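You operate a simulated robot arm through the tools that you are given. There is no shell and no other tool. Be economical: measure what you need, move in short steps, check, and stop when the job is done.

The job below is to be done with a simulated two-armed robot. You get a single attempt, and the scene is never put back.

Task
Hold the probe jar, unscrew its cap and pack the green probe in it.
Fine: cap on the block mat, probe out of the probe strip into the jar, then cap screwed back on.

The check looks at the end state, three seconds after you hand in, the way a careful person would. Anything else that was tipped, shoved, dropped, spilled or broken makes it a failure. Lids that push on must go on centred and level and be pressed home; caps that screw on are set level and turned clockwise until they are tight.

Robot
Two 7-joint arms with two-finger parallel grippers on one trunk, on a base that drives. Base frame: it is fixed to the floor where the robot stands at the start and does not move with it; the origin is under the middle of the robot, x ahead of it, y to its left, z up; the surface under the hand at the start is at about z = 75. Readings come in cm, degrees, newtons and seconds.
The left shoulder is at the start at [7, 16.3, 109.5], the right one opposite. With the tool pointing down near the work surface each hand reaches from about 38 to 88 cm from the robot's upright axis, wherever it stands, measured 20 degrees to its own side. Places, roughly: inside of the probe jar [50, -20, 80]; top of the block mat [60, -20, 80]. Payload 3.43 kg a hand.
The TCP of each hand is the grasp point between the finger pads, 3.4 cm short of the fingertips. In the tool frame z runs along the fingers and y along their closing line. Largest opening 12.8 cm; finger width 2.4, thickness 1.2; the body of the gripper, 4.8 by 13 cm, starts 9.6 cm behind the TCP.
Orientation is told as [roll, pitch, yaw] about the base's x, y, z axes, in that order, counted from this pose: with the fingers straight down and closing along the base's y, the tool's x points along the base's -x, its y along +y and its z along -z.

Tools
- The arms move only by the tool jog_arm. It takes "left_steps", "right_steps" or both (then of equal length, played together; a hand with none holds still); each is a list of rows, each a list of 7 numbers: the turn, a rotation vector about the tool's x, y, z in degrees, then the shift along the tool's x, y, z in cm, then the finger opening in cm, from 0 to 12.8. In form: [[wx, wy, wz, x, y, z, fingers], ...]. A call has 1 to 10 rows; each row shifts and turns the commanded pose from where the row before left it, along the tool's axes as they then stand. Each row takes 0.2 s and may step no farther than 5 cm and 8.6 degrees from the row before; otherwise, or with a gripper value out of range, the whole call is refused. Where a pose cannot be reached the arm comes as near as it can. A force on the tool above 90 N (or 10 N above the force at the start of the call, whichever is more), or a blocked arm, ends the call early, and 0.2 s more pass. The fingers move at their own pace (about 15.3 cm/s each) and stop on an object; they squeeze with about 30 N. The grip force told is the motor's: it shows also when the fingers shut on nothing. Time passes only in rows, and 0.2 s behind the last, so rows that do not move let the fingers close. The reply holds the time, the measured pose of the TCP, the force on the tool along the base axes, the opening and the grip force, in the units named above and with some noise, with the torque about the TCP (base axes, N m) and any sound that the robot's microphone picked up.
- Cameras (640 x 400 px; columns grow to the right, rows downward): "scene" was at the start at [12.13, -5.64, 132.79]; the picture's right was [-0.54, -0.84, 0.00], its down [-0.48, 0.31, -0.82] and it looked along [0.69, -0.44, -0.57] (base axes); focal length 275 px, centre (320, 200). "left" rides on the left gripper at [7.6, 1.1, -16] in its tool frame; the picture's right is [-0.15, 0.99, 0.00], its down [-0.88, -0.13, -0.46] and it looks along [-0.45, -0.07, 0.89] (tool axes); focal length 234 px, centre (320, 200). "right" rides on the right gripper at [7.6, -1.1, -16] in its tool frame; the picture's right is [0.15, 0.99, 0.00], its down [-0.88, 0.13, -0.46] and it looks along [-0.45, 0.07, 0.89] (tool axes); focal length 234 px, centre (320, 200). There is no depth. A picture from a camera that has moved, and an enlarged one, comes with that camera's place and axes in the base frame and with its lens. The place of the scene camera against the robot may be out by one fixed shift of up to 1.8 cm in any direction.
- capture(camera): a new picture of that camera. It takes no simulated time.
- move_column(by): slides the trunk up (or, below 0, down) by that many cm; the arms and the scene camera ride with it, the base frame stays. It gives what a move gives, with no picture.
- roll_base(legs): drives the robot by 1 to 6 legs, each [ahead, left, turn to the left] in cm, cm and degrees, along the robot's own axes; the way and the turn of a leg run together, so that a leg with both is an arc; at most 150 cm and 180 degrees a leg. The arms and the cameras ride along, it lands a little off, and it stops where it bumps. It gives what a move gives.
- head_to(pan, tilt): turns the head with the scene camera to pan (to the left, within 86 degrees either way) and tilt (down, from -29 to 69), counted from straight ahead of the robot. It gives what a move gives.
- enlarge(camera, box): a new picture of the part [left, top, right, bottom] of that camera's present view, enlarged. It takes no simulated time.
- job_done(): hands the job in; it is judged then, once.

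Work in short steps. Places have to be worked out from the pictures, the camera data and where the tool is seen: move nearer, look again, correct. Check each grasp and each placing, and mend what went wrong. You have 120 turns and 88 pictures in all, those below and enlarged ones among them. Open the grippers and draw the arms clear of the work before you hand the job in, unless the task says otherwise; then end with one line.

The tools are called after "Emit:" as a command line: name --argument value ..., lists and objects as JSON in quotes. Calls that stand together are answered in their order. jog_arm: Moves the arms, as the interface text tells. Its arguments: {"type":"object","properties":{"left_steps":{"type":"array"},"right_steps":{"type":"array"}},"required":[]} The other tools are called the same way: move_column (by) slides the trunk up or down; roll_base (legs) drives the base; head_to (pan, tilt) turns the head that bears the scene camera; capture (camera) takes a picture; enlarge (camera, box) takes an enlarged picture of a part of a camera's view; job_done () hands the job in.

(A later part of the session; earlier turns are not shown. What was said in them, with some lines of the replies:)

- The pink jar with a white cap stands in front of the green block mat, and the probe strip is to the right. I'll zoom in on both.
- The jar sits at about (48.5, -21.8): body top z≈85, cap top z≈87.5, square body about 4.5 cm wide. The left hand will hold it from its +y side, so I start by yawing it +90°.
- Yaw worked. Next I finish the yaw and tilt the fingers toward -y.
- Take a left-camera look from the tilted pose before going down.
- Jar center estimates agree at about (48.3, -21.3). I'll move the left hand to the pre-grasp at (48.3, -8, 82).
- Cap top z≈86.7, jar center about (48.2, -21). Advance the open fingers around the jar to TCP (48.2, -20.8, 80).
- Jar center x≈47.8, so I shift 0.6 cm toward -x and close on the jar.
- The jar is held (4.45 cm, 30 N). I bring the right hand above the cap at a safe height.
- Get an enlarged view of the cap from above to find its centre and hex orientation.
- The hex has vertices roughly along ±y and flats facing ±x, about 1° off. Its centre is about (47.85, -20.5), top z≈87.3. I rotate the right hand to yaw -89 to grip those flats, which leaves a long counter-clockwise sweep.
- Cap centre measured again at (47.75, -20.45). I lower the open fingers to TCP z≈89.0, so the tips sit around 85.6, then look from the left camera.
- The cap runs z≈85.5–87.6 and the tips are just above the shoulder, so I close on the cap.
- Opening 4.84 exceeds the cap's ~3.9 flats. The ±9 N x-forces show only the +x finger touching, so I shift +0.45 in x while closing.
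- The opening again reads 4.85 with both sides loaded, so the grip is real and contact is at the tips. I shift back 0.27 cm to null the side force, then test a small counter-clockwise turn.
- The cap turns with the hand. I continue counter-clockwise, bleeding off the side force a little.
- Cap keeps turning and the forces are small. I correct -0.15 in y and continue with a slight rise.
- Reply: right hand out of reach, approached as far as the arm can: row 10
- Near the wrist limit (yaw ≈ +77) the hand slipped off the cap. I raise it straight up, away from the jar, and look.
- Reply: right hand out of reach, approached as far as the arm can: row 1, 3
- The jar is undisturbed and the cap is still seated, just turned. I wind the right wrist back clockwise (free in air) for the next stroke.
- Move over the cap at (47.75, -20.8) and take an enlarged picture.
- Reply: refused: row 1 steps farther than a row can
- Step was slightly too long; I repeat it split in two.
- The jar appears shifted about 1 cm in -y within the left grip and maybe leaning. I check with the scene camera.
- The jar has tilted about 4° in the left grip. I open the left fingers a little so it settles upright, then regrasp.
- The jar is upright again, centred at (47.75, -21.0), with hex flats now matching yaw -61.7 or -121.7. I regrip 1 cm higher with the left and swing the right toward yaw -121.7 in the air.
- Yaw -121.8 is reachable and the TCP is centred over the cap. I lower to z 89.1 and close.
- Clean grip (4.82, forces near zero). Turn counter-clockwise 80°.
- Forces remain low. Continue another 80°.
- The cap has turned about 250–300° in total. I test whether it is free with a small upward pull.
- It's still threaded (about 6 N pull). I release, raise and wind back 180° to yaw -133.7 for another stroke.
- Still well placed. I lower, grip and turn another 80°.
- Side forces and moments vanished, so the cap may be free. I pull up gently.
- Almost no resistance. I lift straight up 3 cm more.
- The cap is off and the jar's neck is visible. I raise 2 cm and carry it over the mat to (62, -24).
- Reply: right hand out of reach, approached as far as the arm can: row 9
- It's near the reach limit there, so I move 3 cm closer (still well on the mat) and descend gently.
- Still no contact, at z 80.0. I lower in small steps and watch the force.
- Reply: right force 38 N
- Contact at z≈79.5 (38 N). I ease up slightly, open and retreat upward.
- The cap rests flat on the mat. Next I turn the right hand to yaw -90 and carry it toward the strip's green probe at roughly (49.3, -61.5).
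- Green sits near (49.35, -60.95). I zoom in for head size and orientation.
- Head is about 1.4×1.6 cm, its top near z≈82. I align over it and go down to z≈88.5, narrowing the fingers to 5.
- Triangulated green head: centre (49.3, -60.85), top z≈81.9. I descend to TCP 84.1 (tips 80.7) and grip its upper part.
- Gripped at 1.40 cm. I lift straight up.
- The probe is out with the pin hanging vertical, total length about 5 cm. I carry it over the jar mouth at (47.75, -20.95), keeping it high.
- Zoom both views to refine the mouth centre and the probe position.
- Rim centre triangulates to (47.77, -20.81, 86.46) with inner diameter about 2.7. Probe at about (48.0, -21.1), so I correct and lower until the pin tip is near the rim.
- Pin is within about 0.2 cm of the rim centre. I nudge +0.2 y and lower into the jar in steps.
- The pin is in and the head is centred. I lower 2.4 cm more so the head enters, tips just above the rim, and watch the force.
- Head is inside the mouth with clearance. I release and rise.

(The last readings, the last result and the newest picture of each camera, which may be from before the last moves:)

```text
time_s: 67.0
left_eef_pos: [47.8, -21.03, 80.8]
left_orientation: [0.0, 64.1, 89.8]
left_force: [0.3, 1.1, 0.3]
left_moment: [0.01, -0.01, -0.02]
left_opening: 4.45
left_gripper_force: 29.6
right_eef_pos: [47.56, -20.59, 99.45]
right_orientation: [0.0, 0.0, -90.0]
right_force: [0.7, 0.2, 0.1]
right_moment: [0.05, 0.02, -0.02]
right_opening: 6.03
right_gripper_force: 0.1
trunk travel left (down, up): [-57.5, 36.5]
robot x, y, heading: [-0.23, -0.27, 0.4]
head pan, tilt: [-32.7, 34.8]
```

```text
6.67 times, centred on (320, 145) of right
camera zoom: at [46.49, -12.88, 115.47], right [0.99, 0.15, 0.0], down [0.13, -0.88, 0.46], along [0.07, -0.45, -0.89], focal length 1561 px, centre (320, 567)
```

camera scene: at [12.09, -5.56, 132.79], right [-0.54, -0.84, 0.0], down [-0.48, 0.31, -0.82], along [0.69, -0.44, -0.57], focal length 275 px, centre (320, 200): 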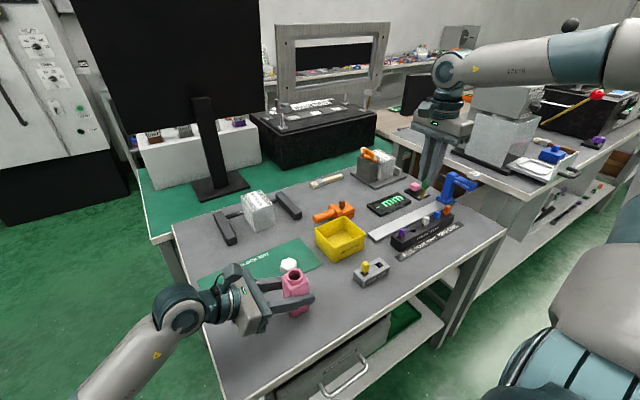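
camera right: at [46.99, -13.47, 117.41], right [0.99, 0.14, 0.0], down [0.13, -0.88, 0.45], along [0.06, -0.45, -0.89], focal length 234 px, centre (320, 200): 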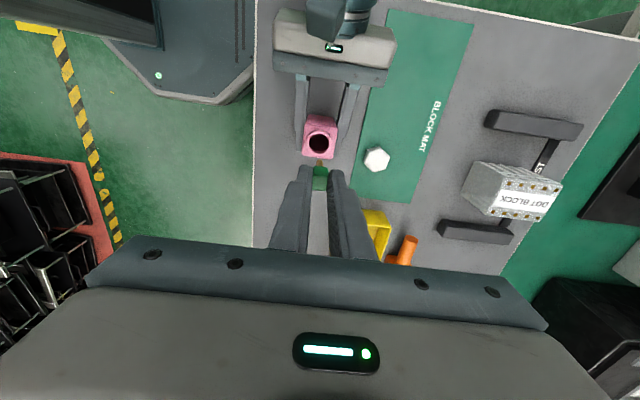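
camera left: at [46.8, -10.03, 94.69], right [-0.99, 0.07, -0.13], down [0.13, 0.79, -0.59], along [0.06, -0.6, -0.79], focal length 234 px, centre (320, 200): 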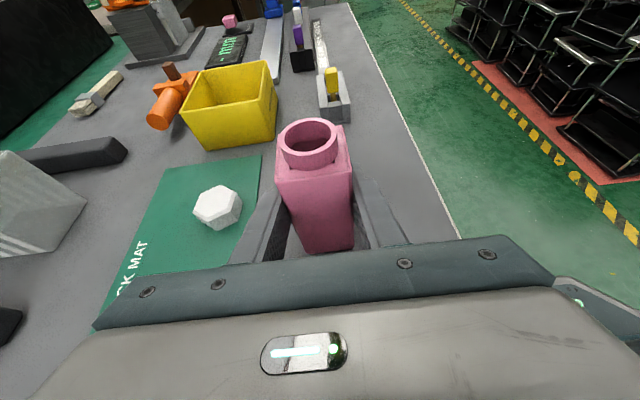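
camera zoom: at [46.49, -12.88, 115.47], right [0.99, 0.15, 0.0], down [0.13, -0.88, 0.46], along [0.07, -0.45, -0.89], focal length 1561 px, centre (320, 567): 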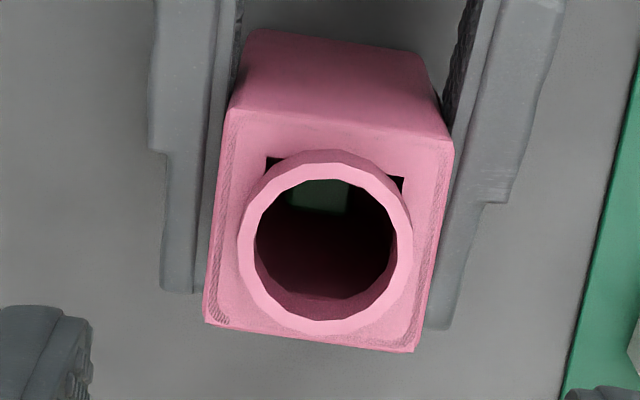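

The green head is visible inside the jar. I return above the cap at (58.7, -24.4), yaw -41.7.

Emit:
jog_arm --right_steps '[[0, 0, 0, -1.27, 3.7, 0, 7], [0, 0, 0, -1.27, 3.7, 0, 7], [0, 0, 0, -1.27, 3.7, 0, 7], [0, 0, -8.05, 0, 0, 1, 7], [0, 0, -8.05, 0, 0, 1, 7], [0, 0, -8.05, 0, 0, 1, 7], [0, 0, -8.05, 0, 0, 1, 7], [0, 0, -8.05, 0, 0, 1, 7], [0, 0, -8.05, 0, 0, 1, 7], [0, 0, 0, 0, 0, 0, 7]]'

Emit:
enlarge --camera "right" --box '[272, 110, 368, 170]'

```text
time_s: 69.2
left_eef_pos: [47.78, -20.93, 80.83]
left_orientation: [0.1, 64.0, 89.8]
left_force: [-0.5, -1.0, -0.1]
left_moment: [-0.01, -0.01, 0.0]
left_opening: 4.45
left_gripper_force: 30.2
right_eef_pos: [58.65, -24.41, 93.37]
right_orientation: [0.0, 0.1, -41.6]
right_force: [-0.7, 1.3, 0.3]
right_moment: [-0.02, -0.01, -0.02]
right_opening: 6.98
right_gripper_force: 0.1
trunk travel left (down, up): [-57.5, 36.5]
robot x, y, heading: [0.22, -0.46, 0.0]
head pan, tilt: [-32.7, 34.8]
```

```text
6.67 times, centred on (320, 140) of right
camera zoom: at [52.34, -20.2, 109.37], right [0.55, 0.84, 0.0], down [0.74, -0.49, 0.45], along [0.38, -0.25, -0.89], focal length 1561 px, centre (320, 600)
```

zoom: 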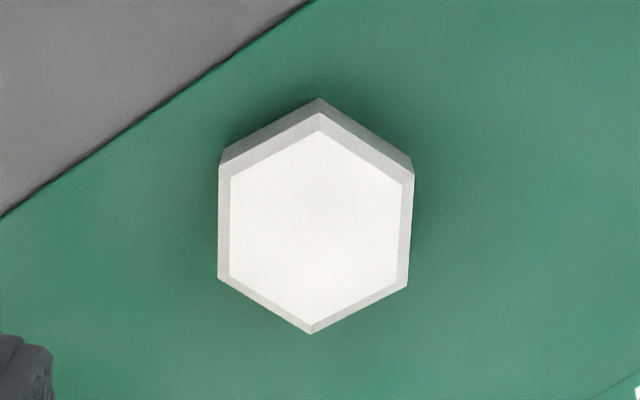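

The cap is centred under the hand. I lower to z≈79.6 and grip it.

Emit:
jog_arm --right_steps '[[0, 0, 0, 0, 0, 4.5, 7], [0, 0, 0, 0, 0, 4.5, 7], [0, 0, 0, 0, 0, 3.5, 6.5], [0, 0, 0, 0, 0, 1.25, 6], [0, 0, 0, 0, 0, 0, 5.2], [0, 0, 0, 0, 0, 0, 4], [0, 0, 0, 0, 0, 0, 2.5], [0, 0, 0, 0, 0, 0, 2.5]]'

```text
time_s: 71.0
left_eef_pos: [47.93, -21.09, 80.72]
left_orientation: [0.0, 64.0, 89.8]
left_force: [0.6, 0.1, 0.1]
left_moment: [-0.03, -0.01, -0.01]
left_opening: 4.46
left_gripper_force: 30.1
right_eef_pos: [58.79, -24.54, 79.69]
right_orientation: [0.0, 0.1, -41.6]
right_force: [0.4, 0.7, -0.5]
right_moment: [-0.01, -0.03, 0.03]
right_opening: 4.83
right_gripper_force: 29.9
trunk travel left (down, up): [-57.5, 36.5]
robot x, y, heading: [0.17, -0.34, 0.1]
head pan, tilt: [-32.7, 34.8]
```

Gripped at 4.83. I lift it and bring it over the jar mouth at (47.77, -20.81).

Emit:
jog_arm --right_steps '[[0, 0, 0, 0, 0, -1, 2.5], [0, 0, 0, 0, 0, -4, 2.5], [0, 0, 0, 0, 0, -4.5, 2.5], [0, 0, 0, 0, 0, -4.5, 2.5], [0, 0, 0, 0, 0, -2, 2.5], [0, 0, 0, 3.54, -1.53, 0, 2.5], [0, 0, 0, 3.54, -1.53, 0, 2.5], [0, 0, 0, 3.54, -1.53, 0, 2.5], [0, 0, 0, 0, 0, 0, 2.5]]'

Emit:
jog_arm --right_steps '[[0, 0, -8.5, 0, 0, 0, 2.5], [0, 0, -8.5, 0, 0, 0, 2.5], [0, 0, -8.5, 0, 0, 0, 2.5], [0, 0, -8.5, 0, 0, 0, 2.5], [0, 0, -8.5, 0, 0, 0, 2.5], [0, 0, -8.5, 0, 0, 0, 2.5], [0, 0, -8.5, 0, 0, 0, 2.5], [0, 0, -8.5, 0, 0, 0, 2.5], [0, 0, -8.5, 0, 0, 0, 2.5], [0, 0, -8.5, 0, 0, 0, 2.5]]'

Emit:
capture --camera "left"

Emit:
capture --camera "right"

```text
time_s: 73.0
left_eef_pos: [47.87, -20.99, 80.76]
left_orientation: [0.0, 64.0, 90.0]
left_force: [-0.5, -0.8, 0.9]
left_moment: [-0.03, -0.04, 0.0]
left_opening: 4.45
left_gripper_force: 30.1
right_eef_pos: [47.72, -20.92, 95.71]
right_orientation: [0.0, 0.0, -41.8]
right_force: [1.2, 0.0, -0.2]
right_moment: [0.0, 0.01, -0.02]
right_opening: 4.83
right_gripper_force: 29.9
trunk travel left (down, up): [-57.5, 36.5]
robot x, y, heading: [-0.02, -0.16, -0.1]
head pan, tilt: [-32.7, 34.8]
```

```text
time_s: 75.2
left_eef_pos: [47.85, -21.04, 80.88]
left_orientation: [0.1, 64.0, 89.8]
left_force: [-1.2, 0.3, -0.3]
left_moment: [0.0, 0.01, -0.01]
left_opening: 4.47
left_gripper_force: 29.8
right_eef_pos: [47.76, -20.76, 95.73]
right_orientation: [-0.1, 0.0, 43.3]
right_force: [-0.2, -1.0, 0.3]
right_moment: [-0.02, 0.02, 0.01]
right_opening: 4.82
right_gripper_force: 29.5
trunk travel left (down, up): [-57.5, 36.5]
robot x, y, heading: [0.01, 0.14, -0.2]
head pan, tilt: [-32.7, 34.8]
```

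```text
22 pictures are left
camera left: at [46.72, -10.04, 94.69], right [-0.99, 0.07, -0.13], down [0.13, 0.8, -0.59], along [0.06, -0.6, -0.8], focal length 234 px, centre (320, 200)
```

left: 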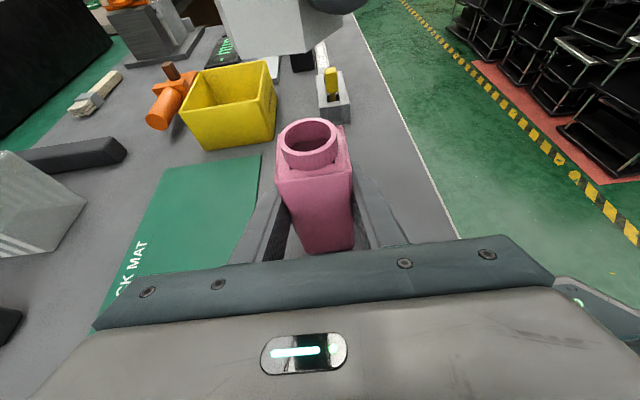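

```text
21 pictures are left
camera right: at [43.07, -26.75, 111.67], right [-0.79, 0.62, 0.0], down [0.55, 0.7, 0.46], along [0.28, 0.36, -0.89], focal length 234 px, centre (320, 200)
```

right: 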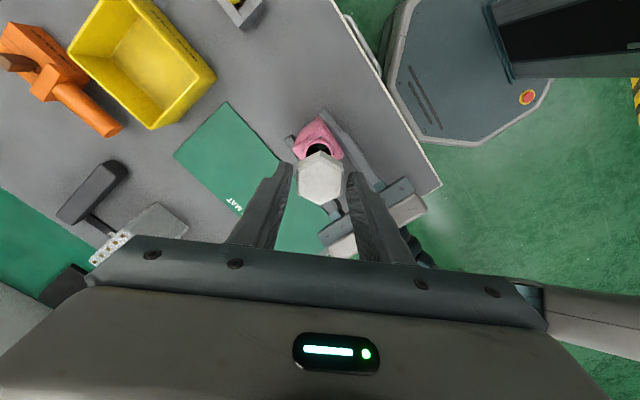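

Zoom to check the cap's centre in the grip versus the mouth.

Emit:
enlarge --camera "right" --box '[272, 120, 368, 210]'

```text
4.44 times, centred on (320, 165) of right
camera zoom: at [43.07, -26.75, 111.67], right [-0.79, 0.62, 0.0], down [0.55, 0.7, 0.46], along [0.28, 0.36, -0.89], focal length 1041 px, centre (320, 356)
```

zoom: 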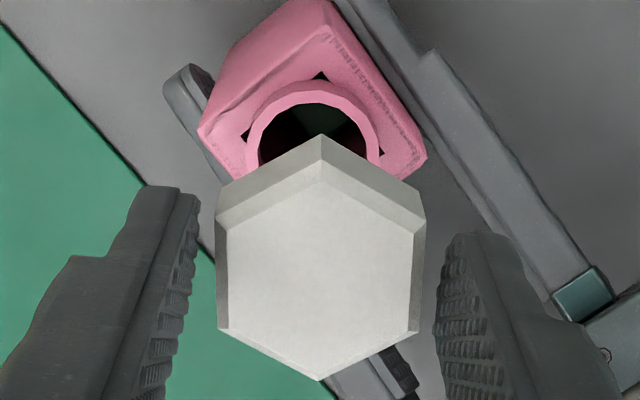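

Cap is centred within about 0.1 cm. I lower it to just above the seating height.

Emit:
jog_arm --right_steps '[[0, 0, 0, 0, 0, 2.5, 2.5], [0, 0, 0, 0, 0, 2, 2.5], [0, 0, 0, 0, 0, 0.8, 2.5], [0, 0, 0, 0, 0, 0.3, 2.5], [0, 0, 0, 0, 0, 0, 2.5]]'

Emit:
enlarge --camera "left" --box '[218, 60, 410, 180]'

```text
time_s: 76.4
left_eef_pos: [47.82, -20.98, 80.84]
left_orientation: [0.0, 63.9, 89.7]
left_force: [8.8, -7.8, -9.6]
left_moment: [0.05, -0.12, 0.15]
left_opening: 4.45
left_gripper_force: 30.1
right_eef_pos: [47.77, -20.79, 90.22]
right_orientation: [0.0, -0.2, 43.3]
right_force: [-4.1, 2.4, 30.4]
right_moment: [-0.34, 0.34, -0.1]
right_opening: 4.84
right_gripper_force: 30.0
trunk travel left (down, up): [-57.5, 36.5]
robot x, y, heading: [0.12, 0.15, 0.1]
head pan, tilt: [-32.7, 34.8]
```

```text
3.33 times, centred on (314, 120) of left
camera zoom: at [46.68, -10.04, 94.7], right [-0.99, 0.07, -0.13], down [0.13, 0.8, -0.59], along [0.07, -0.6, -0.8], focal length 781 px, centre (340, 467)
```

zoom: 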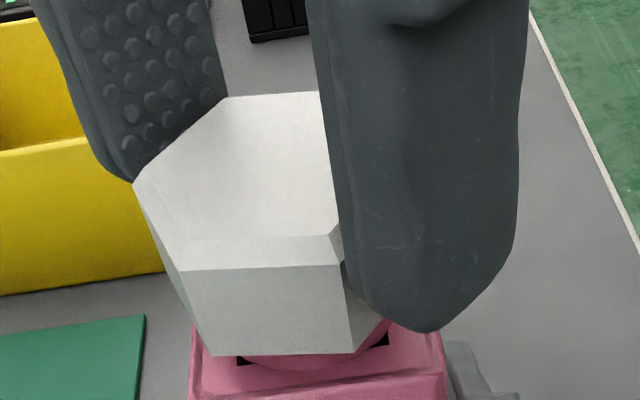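

The cap rests on the thread start (30 N). I start turning clockwise, holding a light push.

Emit:
jog_arm --right_steps '[[0, 0, 0, 0, 0, -0.08, 2.5], [0, 0, 8, 0, 0, 0, 2.5], [0, 0, 8, 0, 0, 0, 2.5], [0, 0, 8, 0, 0, 0, 2.5], [0, 0, 8, 0, 0, 0, 2.5], [0, 0, 8, 0, 0, 0, 2.5], [0, 0, 8, 0, 0, 0, 2.5], [0, 0, 8, 0, 0, 0, 2.5], [0, 0, 8, 0, 0, 0, 2.5], [0, 0, 8, 0, 0, 0, 2.5]]'

```text
time_s: 78.6
left_eef_pos: [47.85, -21.08, 80.75]
left_orientation: [0.0, 64.0, 89.8]
left_force: [-4.8, 7.6, 1.5]
left_moment: [-0.34, -0.17, -0.05]
left_opening: 4.44
left_gripper_force: 30.2
right_eef_pos: [47.83, -20.81, 90.18]
right_orientation: [0.1, 0.0, -28.9]
right_force: [4.6, -6.6, 0.3]
right_moment: [-0.29, -0.22, 0.06]
right_opening: 4.75
right_gripper_force: 29.5
trunk travel left (down, up): [-57.5, 36.5]
robot x, y, heading: [-0.14, 0.12, -0.2]
head pan, tilt: [-32.7, 34.8]
```

Vertical force dropped to zero, which suggests the thread is drawing the cap down. I continue clockwise following down slightly.

Emit:
jog_arm --right_steps '[[0, 0, 8, 0, 0, 0.02, 2.5], [0, 0, 8, 0, 0, 0.02, 2.5], [0, 0, 8, 0, 0, 0.02, 2.5], [0, 0, 8, 0, 0, 0.02, 2.5], [0, 0, 8, 0, 0, 0.02, 2.5], [0, 0, 8, 0, 0, 0.02, 2.5], [0, 0, 8, 0, 0, 0.02, 2.5], [0, 0, 8, 0, 0, 0.02, 2.5], [0, 0, 8, 0, 0, 0.02, 2.5], [0, 0, 8, 0, 0, 0.02, 2.5]]'

Emit:
enlarge --camera "left" --box '[218, 60, 410, 180]'

```text
time_s: 80.8
left_eef_pos: [47.86, -21.02, 80.82]
left_orientation: [-0.1, 64.0, 89.7]
left_force: [-6.8, 4.9, 0.9]
left_moment: [-0.16, -0.13, -0.07]
left_opening: 4.46
left_gripper_force: 29.9
right_eef_pos: [47.79, -20.91, 89.94]
right_orientation: [-0.1, 0.1, -108.9]
right_force: [5.4, -4.7, 0.3]
right_moment: [-0.17, -0.19, 0.06]
right_opening: 4.79
right_gripper_force: 30.3
trunk travel left (down, up): [-57.5, 36.5]
robot x, y, heading: [-0.12, -0.16, 0.1]
head pan, tilt: [-32.7, 34.8]
```

```text
3.33 times, centred on (314, 120) of left
camera zoom: at [46.7, -10.06, 94.7], right [-0.99, 0.07, -0.13], down [0.13, 0.8, -0.59], along [0.06, -0.6, -0.8], focal length 781 px, centre (340, 467)
```

zoom: 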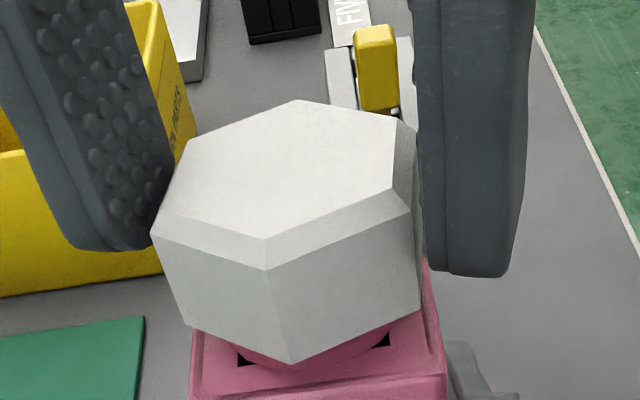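

The cap is threaded level with some neck still showing. I turn 24° more to yaw -133, then release, rise and wind back +180°.

Emit:
jog_arm --right_steps '[[0, 0, 8, 0, 0, 0.02, 2.5], [0, 0, 8, 0, 0, 0.02, 2.5], [0, 0, 8, 0, 0, 0.02, 2.5], [0, 0, 0, 0, 0, 0, 5.2], [0, 0, 0, 0, 0, 0, 6.5], [0, 0, 0, 0, 0, -4, 6.5], [0, 0, -8.5, 0, 0, 0, 6.5], [0, 0, -8.5, 0, 0, 0, 6.5], [0, 0, -8.5, 0, 0, 0, 6.5], [0, 0, -8.5, 0, 0, 0, 6.5]]'

Emit:
jog_arm --right_steps '[[0, 0, -8.5, 0, 0, 0, 6.5], [0, 0, -8.5, 0, 0, 0, 6.5], [0, 0, -8.5, 0, 0, 0, 6.5], [0, 0, -8.5, 0, 0, 0, 6.5], [0, 0, -8.5, 0, 0, 0, 6.5], [0, 0, -8.5, 0, 0, 0, 6.5], [0, 0, -8.5, 0, 0, 0, 6.5], [0, 0, -8.5, 0, 0, 0, 6.5], [0, 0, -8.5, 0, 0, 0, 6.5], [0, 0, -8.5, 0, 0, 0, 6.5]]'

Emit:
jog_arm --right_steps '[[0, 0, -8.5, 0, 0, 0, 6.5], [0, 0, -8.5, 0, 0, 0, 6.5], [0, 0, -8.5, 0, 0, 0, 6.5], [0, 0, -8.5, 0, 0, 0, 6.5], [0, 0, -8.5, 0, 0, 0, 6.5], [0, 0, -8.5, 0, 0, 0, 6.5], [0, 0, -8.5, 0, 0, 0, 6.5], [0, 0, -1.5, 0, 0, 0, 6.5], [0, 0, 0, 0, 0, 0, 6.5]]'

Emit:
enlarge --camera "left" --box '[186, 40, 442, 260]'

```text
time_s: 83.0
left_eef_pos: [47.88, -20.93, 80.8]
left_orientation: [0.0, 64.0, 89.8]
left_force: [0.6, -0.2, 0.8]
left_moment: [0.09, 0.06, -0.01]
left_opening: 4.46
left_gripper_force: 29.9
right_eef_pos: [47.68, -20.79, 93.99]
right_orientation: [0.0, 0.0, -98.7]
right_force: [0.5, -0.5, -0.1]
right_moment: [-0.03, 0.0, 0.05]
right_opening: 6.51
right_gripper_force: 0.1
trunk travel left (down, up): [-57.5, 36.5]
robot x, y, heading: [-0.13, 0.17, -0.1]
head pan, tilt: [-32.7, 34.8]
```

```text
time_s: 85.2
left_eef_pos: [47.75, -21.03, 80.89]
left_orientation: [0.0, 63.9, 89.8]
left_force: [0.1, 0.6, 0.9]
left_moment: [0.02, 0.02, -0.03]
left_opening: 4.47
left_gripper_force: 30.2
right_eef_pos: [47.77, -20.84, 93.97]
right_orientation: [0.0, 0.0, -13.4]
right_force: [0.3, -0.1, 0.1]
right_moment: [0.0, 0.04, 0.03]
right_opening: 6.5
right_gripper_force: 0.0
trunk travel left (down, up): [-57.5, 36.5]
robot x, y, heading: [-0.19, -0.22, 0.0]
head pan, tilt: [-32.7, 34.8]
```

```text
time_s: 87.2
left_eef_pos: [47.88, -21.04, 80.78]
left_orientation: [-0.1, 64.0, 89.8]
left_force: [0.1, 0.9, 1.3]
left_moment: [0.02, -0.04, -0.01]
left_opening: 4.47
left_gripper_force: 29.7
right_eef_pos: [47.95, -20.91, 94.07]
right_orientation: [-0.1, 0.0, 47.4]
right_force: [0.6, -0.2, -0.4]
right_moment: [0.01, -0.03, -0.03]
right_opening: 6.51
right_gripper_force: 0.0
trunk travel left (down, up): [-57.5, 36.5]
robot x, y, heading: [-0.09, 0.02, -0.2]
head pan, tilt: [-32.7, 34.8]
```

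```text
1.82 times, centred on (314, 150) of left
camera zoom: at [46.72, -10.04, 94.7], right [-0.99, 0.07, -0.13], down [0.13, 0.8, -0.59], along [0.06, -0.6, -0.8], focal length 426 px, centre (331, 291)
```

zoom: 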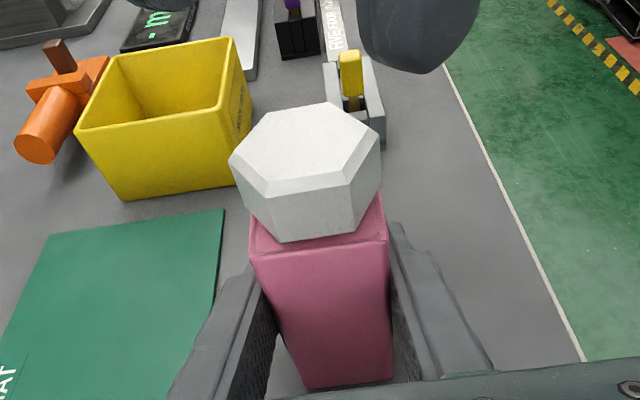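

Cap sits level on the thread. Next stroke: lower to z≈89.5, grip and turn clockwise 72°.

Emit:
jog_arm --right_steps '[[0, 0, 0, 0, 0, 2.5, 6.5], [0, 0, 0, 0, 0, 2, 6], [0, 0, 0, 0, 0, 0, 5], [0, 0, 0, 0, 0, 0, 2.5], [0, 0, 0, 0, 0, 0, 2.5], [0, 0, 8, 0, 0, 0.01, 2.5], [0, 0, 8, 0, 0, 0.01, 2.5], [0, 0, 8, 0, 0, 0.01, 2.5]]'

Emit:
jog_arm --right_steps '[[0, 0, 8, 0, 0, 0.01, 2.5], [0, 0, 8, 0, 0, 0.01, 2.5], [0, 0, 8, 0, 0, 0.01, 2.5], [0, 0, 8, 0, 0, 0.01, 2.5], [0, 0, 8, 0, 0, 0.01, 2.5], [0, 0, 8, 0, 0, 0.01, 2.5], [0, 0, 8, 0, 0, 0.01, 2.5]]'

Emit:
enlarge --camera "left" --box '[218, 60, 410, 180]'

```text
time_s: 89.0
left_eef_pos: [47.6, -20.96, 80.71]
left_orientation: [0.1, 64.0, 89.8]
left_force: [-18.2, 13.3, 2.7]
left_moment: [-0.5, -0.65, -0.04]
left_opening: 4.46
left_gripper_force: 29.7
right_eef_pos: [47.96, -20.9, 89.42]
right_orientation: [0.0, 0.0, 23.2]
right_force: [18.0, -13.2, -0.3]
right_moment: [-0.57, -0.89, 0.07]
right_opening: 4.65
right_gripper_force: 30.2
trunk travel left (down, up): [-57.5, 36.5]
robot x, y, heading: [-0.08, -0.18, 0.2]
head pan, tilt: [-32.7, 34.8]
```

```text
time_s: 90.6
left_eef_pos: [47.89, -21.13, 80.84]
left_orientation: [0.0, 64.0, 89.8]
left_force: [-14.9, 13.5, 1.4]
left_moment: [-0.44, -0.31, 0.05]
left_opening: 4.48
left_gripper_force: 30.5
right_eef_pos: [47.64, -20.69, 89.34]
right_orientation: [0.0, 0.2, -32.8]
right_force: [12.2, -12.1, 2.2]
right_moment: [-0.5, -0.53, 0.01]
right_opening: 4.4
right_gripper_force: 29.6
trunk travel left (down, up): [-57.5, 36.5]
robot x, y, heading: [0.24, 0.15, 0.2]
head pan, tilt: [-32.7, 34.8]
```

```text
3.33 times, centred on (314, 120) of left
camera zoom: at [46.73, -10.02, 94.71], right [-0.99, 0.07, -0.13], down [0.13, 0.8, -0.59], along [0.07, -0.6, -0.8], focal length 781 px, centre (340, 467)
```

zoom: 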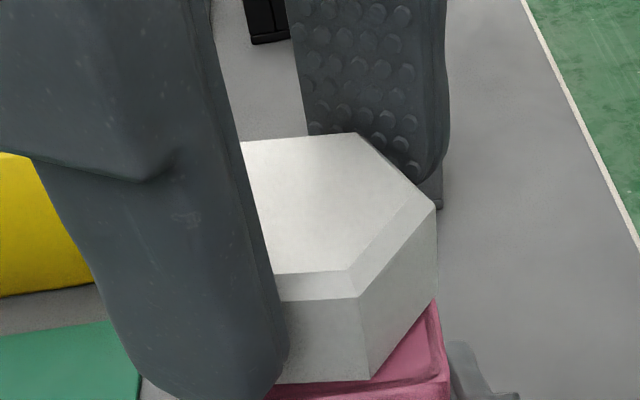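

The opening has dropped to 4.4 as the hand slips relative to the cap, so the real gripping flats appear to be about 30° off the earlier grip. I recentre a little (+x, -y) and keep turning clockwise so the fingers settle on the flats.

Emit:
jog_arm --right_steps '[[0, 0, 0, -0.15, 0, 0, 2.5], [0, 0, 6, 0, 0, 0, 2.5], [0, 0, 6, 0, 0, 0, 2.5], [0, 0, 6, 0, 0, 0, 2.5], [0, 0, 0, 0, 0, 0, 2.5]]'

Emit:
enlarge --camera "left" --box '[218, 60, 410, 180]'

```text
time_s: 91.8
left_eef_pos: [47.78, -21.1, 80.73]
left_orientation: [-0.1, 64.1, 89.8]
left_force: [11.6, -19.2, -1.9]
left_moment: [0.64, 0.36, 0.0]
left_opening: 4.46
left_gripper_force: 30.3
right_eef_pos: [47.76, -20.85, 89.28]
right_orientation: [0.0, 0.2, -50.8]
right_force: [-10.9, 17.5, 1.0]
right_moment: [0.96, 0.59, -0.05]
right_opening: 4.4
right_gripper_force: 30.4
trunk travel left (down, up): [-57.5, 36.5]
robot x, y, heading: [0.13, 0.29, 0.1]
head pan, tilt: [-32.7, 34.8]
```

```text
3.33 times, centred on (314, 120) of left
camera zoom: at [46.77, -10.07, 94.72], right [-0.99, 0.07, -0.13], down [0.13, 0.79, -0.59], along [0.07, -0.6, -0.79], focal length 781 px, centre (340, 467)
```

zoom: 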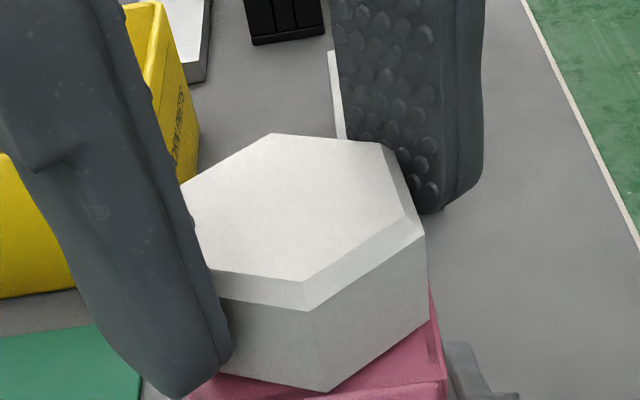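

The cap now follows the hand with the opening steady at 4.4. I take back a small shift and continue clockwise.

Emit:
jog_arm --right_steps '[[0, 0, 8, 0.08, 0, 0, 2.5], [0, 0, 8, 0, 0, 0.01, 2.5], [0, 0, 8, 0, 0, 0.01, 2.5], [0, 0, 8, 0, 0, 0.01, 2.5], [0, 0, 8, 0, 0, 0.01, 2.5], [0, 0, 8, 0, 0, 0.01, 2.5], [0, 0, 8, 0, 0, 0.01, 2.5], [0, 0, 8, 0, 0, 0.01, 2.5], [0, 0, 8, 0, 0, 0.01, 2.5], [0, 0, 8, 0, 0, 0.01, 2.5]]'

Emit:
enlarge --camera "left" --box '[218, 60, 410, 180]'

```text
time_s: 94.0
left_eef_pos: [47.7, -21.02, 80.82]
left_orientation: [0.0, 64.0, 89.8]
left_force: [1.6, -1.5, 0.9]
left_moment: [0.27, 0.19, -0.02]
left_opening: 4.45
left_gripper_force: 29.5
right_eef_pos: [48.01, -20.94, 89.25]
right_orientation: [-0.1, 0.1, -130.9]
right_force: [-2.0, 1.7, -0.3]
right_moment: [-0.07, -0.13, 0.03]
right_opening: 4.36
right_gripper_force: 30.0
trunk travel left (down, up): [-57.5, 36.5]
robot x, y, heading: [0.07, 0.02, 0.1]
head pan, tilt: [-32.7, 34.8]
```

```text
3.33 times, centred on (314, 120) of left
camera zoom: at [46.7, -10.03, 94.7], right [-0.99, 0.07, -0.13], down [0.13, 0.8, -0.59], along [0.06, -0.6, -0.8], focal length 781 px, centre (340, 467)
```

zoom: 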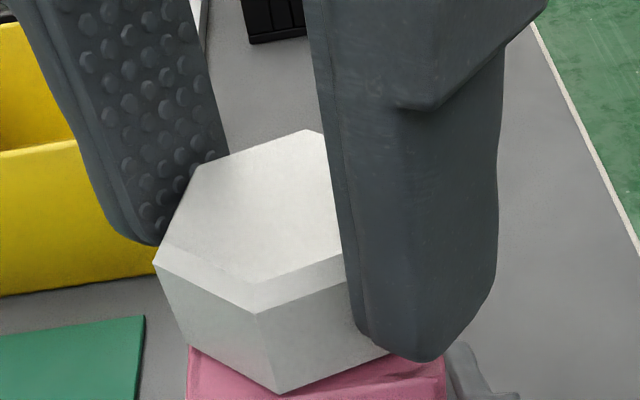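

Still no tightening torque. I release, wind back 180° and take another stroke.

Emit:
jog_arm --right_steps '[[0, 0, 0, 0, 0, 0, 5.2], [0, 0, 0, 0, 0, 0, 6.5], [0, 0, 0, 0, 0, -4, 6.5], [0, 0, -8.5, 0, 0, 0, 6.5], [0, 0, -8.5, 0, 0, 0, 6.5], [0, 0, -8.5, 0, 0, 0, 6.5], [0, 0, -8.5, 0, 0, 0, 6.5], [0, 0, -8.5, 0, 0, 0, 6.5], [0, 0, -8.5, 0, 0, 0, 6.5], [0, 0, -8.5, 0, 0, 0, 6.5]]'

Emit:
jog_arm --right_steps '[[0, 0, -8.5, 0, 0, 0, 6.5], [0, 0, -8.5, 0, 0, 0, 6.5], [0, 0, -8.5, 0, 0, 0, 6.5], [0, 0, -8.5, 0, 0, 0, 6.5], [0, 0, -8.5, 0, 0, 0, 6.5], [0, 0, -8.5, 0, 0, 0, 6.5], [0, 0, -8.5, 0, 0, 0, 6.5], [0, 0, -3, 0, 0, 0, 6.5], [0, 0, 0, 0, 0, 0, 6.5]]'

Emit:
enlarge --camera "right" --box '[256, 90, 384, 190]'

```text
time_s: 96.2
left_eef_pos: [47.87, -20.99, 80.8]
left_orientation: [0.0, 64.0, 89.8]
left_force: [-1.1, 0.2, -0.3]
left_moment: [0.05, 0.01, 0.02]
left_opening: 4.49
left_gripper_force: 29.3
right_eef_pos: [47.73, -20.79, 93.33]
right_orientation: [-0.1, 0.1, -71.0]
right_force: [0.2, 0.3, -0.4]
right_moment: [0.0, -0.01, 0.03]
right_opening: 6.51
right_gripper_force: 0.2
trunk travel left (down, up): [-57.5, 36.5]
robot x, y, heading: [-0.06, 0.12, 0.1]
head pan, tilt: [-32.7, 34.8]
```

```text
time_s: 98.2
left_eef_pos: [47.85, -21.07, 80.74]
left_orientation: [0.0, 64.1, 89.9]
left_force: [-0.1, -0.6, -1.5]
left_moment: [-0.01, 0.0, -0.03]
left_opening: 4.44
left_gripper_force: 29.5
right_eef_pos: [47.89, -20.8, 93.28]
right_orientation: [0.0, 0.0, -8.6]
right_force: [0.1, -0.1, -0.1]
right_moment: [0.03, 0.01, 0.01]
right_opening: 6.5
right_gripper_force: 0.0
trunk travel left (down, up): [-57.5, 36.5]
robot x, y, heading: [-0.03, 0.24, 0.1]
head pan, tilt: [-32.7, 34.8]
```

```text
4.00 times, centred on (320, 140) of right
camera zoom: at [40.27, -20.73, 109.22], right [0.0, 1.0, 0.0], down [0.89, 0.0, 0.46], along [0.46, 0.0, -0.89], focal length 937 px, centre (320, 440)
```

zoom: 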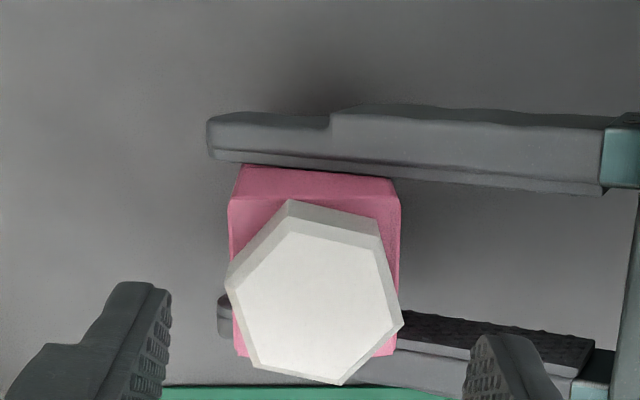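

Cap centre is (47.85, -20.83), so it's well centred. By comparison with the starting orientation it should need about 47° more. The best grip is closing along the visual vertices, so I grip at yaw -12.2 and turn clockwise gently.

Emit:
jog_arm --right_steps '[[0, 0, 3.6, 0, 0, 2.5, 6.5], [0, 0, 0, 0, 0, 1.5, 6], [0, 0, 0, 0, 0, 0, 5], [0, 0, 0, 0, 0, 0, 2.5], [0, 0, 0, 0, 0, 0, 2.5], [0, 0, 0, 0, 0, 0, 2.5]]'

Emit:
jog_arm --right_steps '[[0, 0, 7, 0, 0, 0.01, 2.5], [0, 0, 7, 0, 0, 0.01, 2.5], [0, 0, 7, 0, 0, 0.01, 2.5], [0, 0, 7, 0, 0, 0.01, 2.5], [0, 0, 7, 0, 0, 0.01, 2.5]]'

```text
time_s: 99.6
left_eef_pos: [47.82, -20.92, 80.74]
left_orientation: [0.0, 64.1, 89.8]
left_force: [-1.5, 7.8, -0.1]
left_moment: [-0.37, -0.04, 0.05]
left_opening: 4.47
left_gripper_force: 29.4
right_eef_pos: [47.88, -20.92, 89.29]
right_orientation: [-0.1, 0.0, -12.4]
right_force: [0.7, -7.1, -0.4]
right_moment: [-0.27, -0.06, 0.02]
right_opening: 4.33
right_gripper_force: 30.1
trunk travel left (down, up): [-57.5, 36.5]
robot x, y, heading: [0.22, 0.42, -0.1]
head pan, tilt: [-32.7, 34.8]
```

```text
time_s: 100.8
left_eef_pos: [47.84, -20.91, 80.8]
left_orientation: [-0.1, 63.9, 90.0]
left_force: [-4.1, 20.9, 2.8]
left_moment: [-0.73, -0.05, -0.01]
left_opening: 4.45
left_gripper_force: 30.2
right_eef_pos: [47.94, -20.82, 89.23]
right_orientation: [-0.1, 0.1, -47.5]
right_force: [4.4, -20.2, -2.5]
right_moment: [-0.94, -0.29, 0.0]
right_opening: 4.34
right_gripper_force: 30.3
trunk travel left (down, up): [-57.5, 36.5]
robot x, y, heading: [-0.23, 0.06, -0.5]
head pan, tilt: [-32.7, 34.8]
```

Solid grip (4.33). I relieve the y force and continue in small steps, watching for tightening torque.

Emit:
jog_arm --right_steps '[[0, 0, 5, -0.08, -0.07, 0, 2.5], [0, 0, 5, 0, 0, 0, 2.5], [0, 0, 5, 0, 0, 0, 2.5], [0, 0, 0, 0, 0, 0, 2.5]]'

Emit:
enlarge --camera "left" --box '[218, 60, 410, 180]'

```text
time_s: 101.8
left_eef_pos: [47.96, -21.02, 80.82]
left_orientation: [0.0, 64.0, 89.9]
left_force: [5.1, 5.8, -0.3]
left_moment: [-0.24, 0.25, -0.02]
left_opening: 4.45
left_gripper_force: 30.0
right_eef_pos: [47.84, -20.98, 89.25]
right_orientation: [0.0, 0.1, -62.4]
right_force: [-6.3, -6.1, -0.1]
right_moment: [-0.2, 0.17, 0.01]
right_opening: 4.35
right_gripper_force: 30.1
trunk travel left (down, up): [-57.5, 36.5]
robot x, y, heading: [0.2, -0.2, -0.1]
head pan, tilt: [-32.7, 34.8]
```

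```text
3.33 times, centred on (314, 120) of left
camera zoom: at [46.75, -10.05, 94.69], right [-0.99, 0.07, -0.13], down [0.13, 0.8, -0.59], along [0.07, -0.6, -0.8], focal length 781 px, centre (340, 467)
```

zoom: 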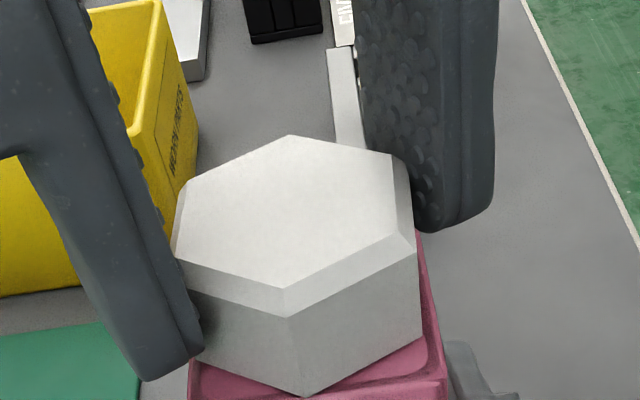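

Orientation is near the original, but there's no torque yet. I keep turning clockwise.

Emit:
jog_arm --right_steps '[[0, 0, 6, 0, 0, 0, 2.5], [0, 0, 6, 0, 0, 0, 2.5], [0, 0, 6, 0, 0, 0, 2.5], [0, 0, 6, 0, 0, 0, 2.5], [0, 0, 6, 0, 0, 0, 2.5]]'

Emit:
jog_arm --right_steps '[[0, 0, 6, 0, 0, 0, 2.5], [0, 0, 6, 0, 0, 0, 2.5], [0, 0, 6, 0, 0, 0, 2.5], [0, 0, 6, 0, 0, 0, 2.5], [0, 0, 6, 0, 0, 0, 2.5], [0, 0, 6, 0, 0, 0, 2.5]]'

Emit:
enlarge --camera "left" --box '[218, 60, 410, 180]'

```text
time_s: 103.0
left_eef_pos: [47.76, -21.1, 80.66]
left_orientation: [0.0, 63.9, 89.8]
left_force: [7.8, -5.1, 1.0]
left_moment: [0.33, 0.49, 0.02]
left_opening: 4.43
left_gripper_force: 30.0
right_eef_pos: [47.93, -20.81, 89.15]
right_orientation: [-0.1, 0.0, -92.4]
right_force: [-7.1, 5.1, -1.9]
right_moment: [0.1, 0.06, -0.02]
right_opening: 4.36
right_gripper_force: 30.3
trunk travel left (down, up): [-57.5, 36.5]
robot x, y, heading: [-0.05, -0.19, -0.0]
head pan, tilt: [-32.7, 34.8]
```

```text
time_s: 104.4
left_eef_pos: [47.85, -20.9, 80.76]
left_orientation: [-0.1, 64.1, 89.9]
left_force: [9.8, 3.0, 3.0]
left_moment: [0.04, 0.62, -1.28]
left_opening: 4.47
left_gripper_force: 29.6
right_eef_pos: [47.72, -20.96, 89.11]
right_orientation: [0.0, -0.1, -128.3]
right_force: [-9.7, -2.2, -3.0]
right_moment: [-0.2, 0.25, 1.34]
right_opening: 4.46
right_gripper_force: 29.9
trunk travel left (down, up): [-57.5, 36.5]
robot x, y, heading: [-0.02, 0.4, 0.1]
head pan, tilt: [-32.7, 34.8]
```

```text
3.33 times, centred on (314, 120) of left
camera zoom: at [46.75, -10.01, 94.7], right [-0.99, 0.07, -0.13], down [0.13, 0.8, -0.59], along [0.07, -0.6, -0.8], focal length 781 px, centre (340, 467)
```

zoom: 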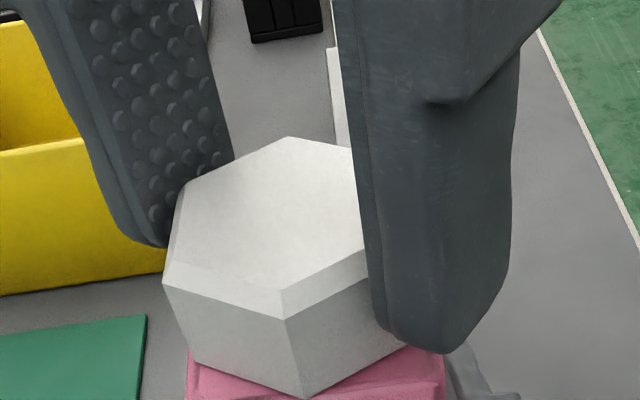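

Torque reached 1.3 N·m with the hex back at its original orientation, so the cap is tight. One more small nudge to confirm, then release and rise.

Emit:
jog_arm --right_steps '[[0, 0, 3, 0, 0, 0, 2.5], [0, 0, 0, 0, 0, 0, 2.5]]'

Emit:
jog_arm --right_steps '[[0, 0, 0, 0, 0, 0, 4.8], [0, 0, 0, 0, 0, 0, 6.5], [0, 0, 0, 0, 0, 0, 6.5], [0, 0, 0, 0, 0, -4, 6.5], [0, 0, 0, 0, 0, -5, 6.5], [0, 0, 0, 0, 0, -5, 6.5]]'

Emit:
enlarge --camera "left" --box '[218, 60, 410, 180]'

Emit:
enlarge --camera "scene" --box '[230, 240, 358, 320]'

```text
time_s: 105.0
left_eef_pos: [47.87, -20.92, 80.86]
left_orientation: [0.0, 64.1, 89.8]
left_force: [12.9, 9.8, 3.5]
left_moment: [-0.2, 0.82, -1.4]
left_opening: 4.48
left_gripper_force: 30.1
right_eef_pos: [47.87, -20.87, 89.2]
right_orientation: [-0.1, -0.1, -131.4]
right_force: [-13.3, -9.8, -2.5]
right_moment: [-0.57, 0.31, 1.42]
right_opening: 4.46
right_gripper_force: 30.1
trunk travel left (down, up): [-57.5, 36.5]
robot x, y, heading: [0.29, 0.09, 0.1]
head pan, tilt: [-32.7, 34.8]
```

```text
time_s: 106.4
left_eef_pos: [47.77, -20.91, 80.72]
left_orientation: [-0.1, 64.0, 89.7]
left_force: [-1.7, 0.6, 1.0]
left_moment: [-0.02, 0.01, -0.02]
left_opening: 4.43
left_gripper_force: 30.9
right_eef_pos: [47.68, -21.13, 103.3]
right_orientation: [0.0, 0.0, -131.3]
right_force: [-0.8, 0.8, 0.8]
right_moment: [0.02, -0.01, -0.04]
right_opening: 6.5
right_gripper_force: 0.0
trunk travel left (down, up): [-57.5, 36.5]
robot x, y, heading: [0.07, 0.17, 0.0]
head pan, tilt: [-32.7, 34.8]
```

```text
3.33 times, centred on (314, 120) of left
camera zoom: at [46.64, -10.01, 94.69], right [-0.99, 0.07, -0.13], down [0.13, 0.8, -0.59], along [0.07, -0.6, -0.8], focal length 781 px, centre (340, 467)
```

zoom: 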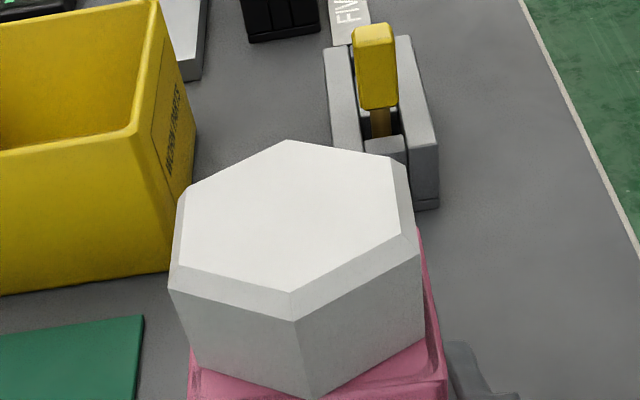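

```text
5.00 times, centred on (294, 280) of scene
camera zoom: at [12.01, -5.6, 132.8], right [-0.54, -0.84, 0.0], down [-0.48, 0.31, -0.82], along [0.69, -0.44, -0.57], focal length 1375 px, centre (450, -200)
```

zoom: 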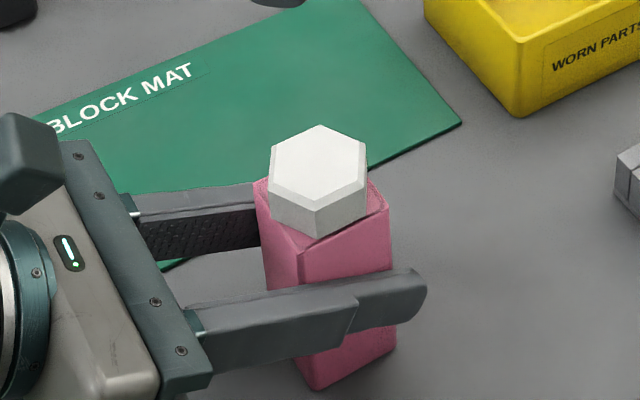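

The cap is seated level as at the start. I open the left fingers slowly to let the jar stand, then check before retreating.

Emit:
jog_arm --left_steps '[[0, 0, 0, 0, 0, 0, 4.7], [0, 0, 0, 0, 0, 0, 5], [0, 0, 0, 0, 0, 0, 6], [0, 0, 0, 0, 0, 0, 8], [0, 0, 0, 0, 0, 0, 8]]'

Emit:
enlarge --camera "scene" --box '[230, 240, 358, 320]'

```text
time_s: 107.6
left_eef_pos: [47.79, -21.03, 80.81]
left_orientation: [0.1, 64.0, 89.8]
left_force: [0.2, 0.5, -0.3]
left_moment: [-0.02, -0.03, 0.0]
left_opening: 7.97
left_gripper_force: 0.0
right_eef_pos: [47.73, -21.09, 103.04]
right_orientation: [-0.2, 0.0, -131.3]
right_force: [-0.6, 0.2, 0.8]
right_moment: [0.01, 0.01, 0.0]
right_opening: 6.48
right_gripper_force: 0.0
trunk travel left (down, up): [-57.5, 36.5]
robot x, y, heading: [0.31, -0.06, -0.0]
head pan, tilt: [-32.7, 34.8]
```

```text
5.00 times, centred on (294, 280) of scene
camera zoom: at [12.14, -5.63, 132.79], right [-0.54, -0.84, 0.0], down [-0.48, 0.31, -0.82], along [0.69, -0.44, -0.57], focal length 1375 px, centre (450, -200)
```

zoom: 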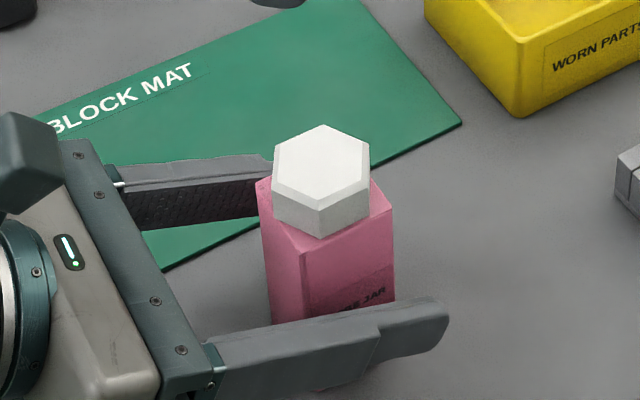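

The jar stands upright. I retreat the left hand straight back and move the right hand up and away.

Emit:
jog_arm --left_steps '[[0, 0, 0, 0, 0, -2, 8], [0, 0, 0, 0, 0, -4, 8], [0, 0, 0, 0, 0, -4, 8], [0, 0, 0, 0, 0, -4, 8], [0, 0, 0, 0, 0, -4, 8], [0, 0, 0, 0, 0, 0, 8]]' --right_steps '[[0, 0, 0, 0, 0, -2, 8], [0, 0, 0, -3, 2.6, 0, 8], [0, 0, 0, -3, 2.6, 0, 8], [0, 0, 0, -3, 2.6, 0, 8], [0, 0, 0, -3, 2.6, 0, 8], [0, 0, 0, -3, 2.6, 0, 8]]'

Emit:
capture --camera "scene"

Emit:
capture --camera "left"

```text
time_s: 109.0
left_eef_pos: [47.75, -5.09, 88.7]
left_orientation: [0.0, 64.0, 89.8]
left_force: [-0.2, -0.1, 0.7]
left_moment: [0.05, -0.02, 0.03]
left_opening: 7.99
left_gripper_force: 0.0
right_eef_pos: [47.73, -41.2, 105.09]
right_orientation: [-0.1, 0.0, -131.4]
right_force: [0.8, -0.3, -0.3]
right_moment: [0.01, 0.0, 0.0]
right_opening: 8.01
right_gripper_force: 0.0
trunk travel left (down, up): [-57.5, 36.5]
robot x, y, heading: [0.01, 0.01, 0.0]
head pan, tilt: [-32.7, 34.8]
```

```text
7 pictures are left
camera scene: at [12.1, -5.85, 132.79], right [-0.54, -0.84, 0.0], down [-0.48, 0.31, -0.82], along [0.69, -0.44, -0.57], focal length 275 px, centre (320, 200)
```

scene: 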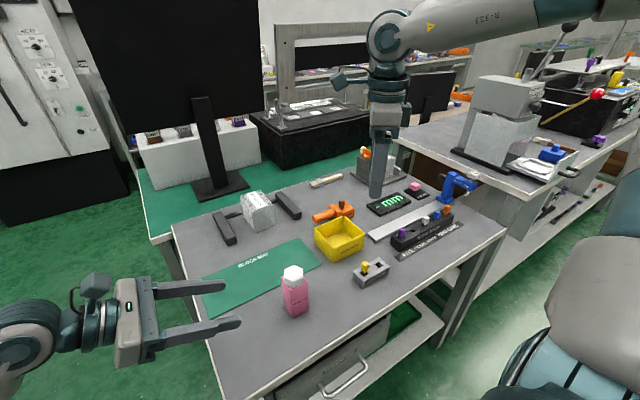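

```text
6 pictures are left
camera left: at [46.62, 5.94, 102.64], right [-0.99, 0.07, -0.13], down [0.13, 0.8, -0.59], along [0.06, -0.6, -0.8], focal length 234 px, centre (320, 200)
```

left: 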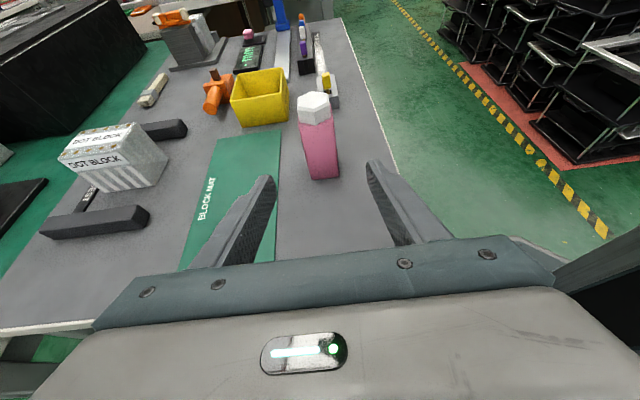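

The jar stands upright with its cap on tight and the probe inside. Nothing else has moved and both arms are clear with grippers open, so I hand in.

Emit:
job_done

```text
The job is handed in.
```

The green probe is in the probe jar and the cap is screwed back on until it stopped turning (about 1.4 N·m). The jar stands upright, both grippers are open and clear of the work, and the last pictures show nothing else moved.
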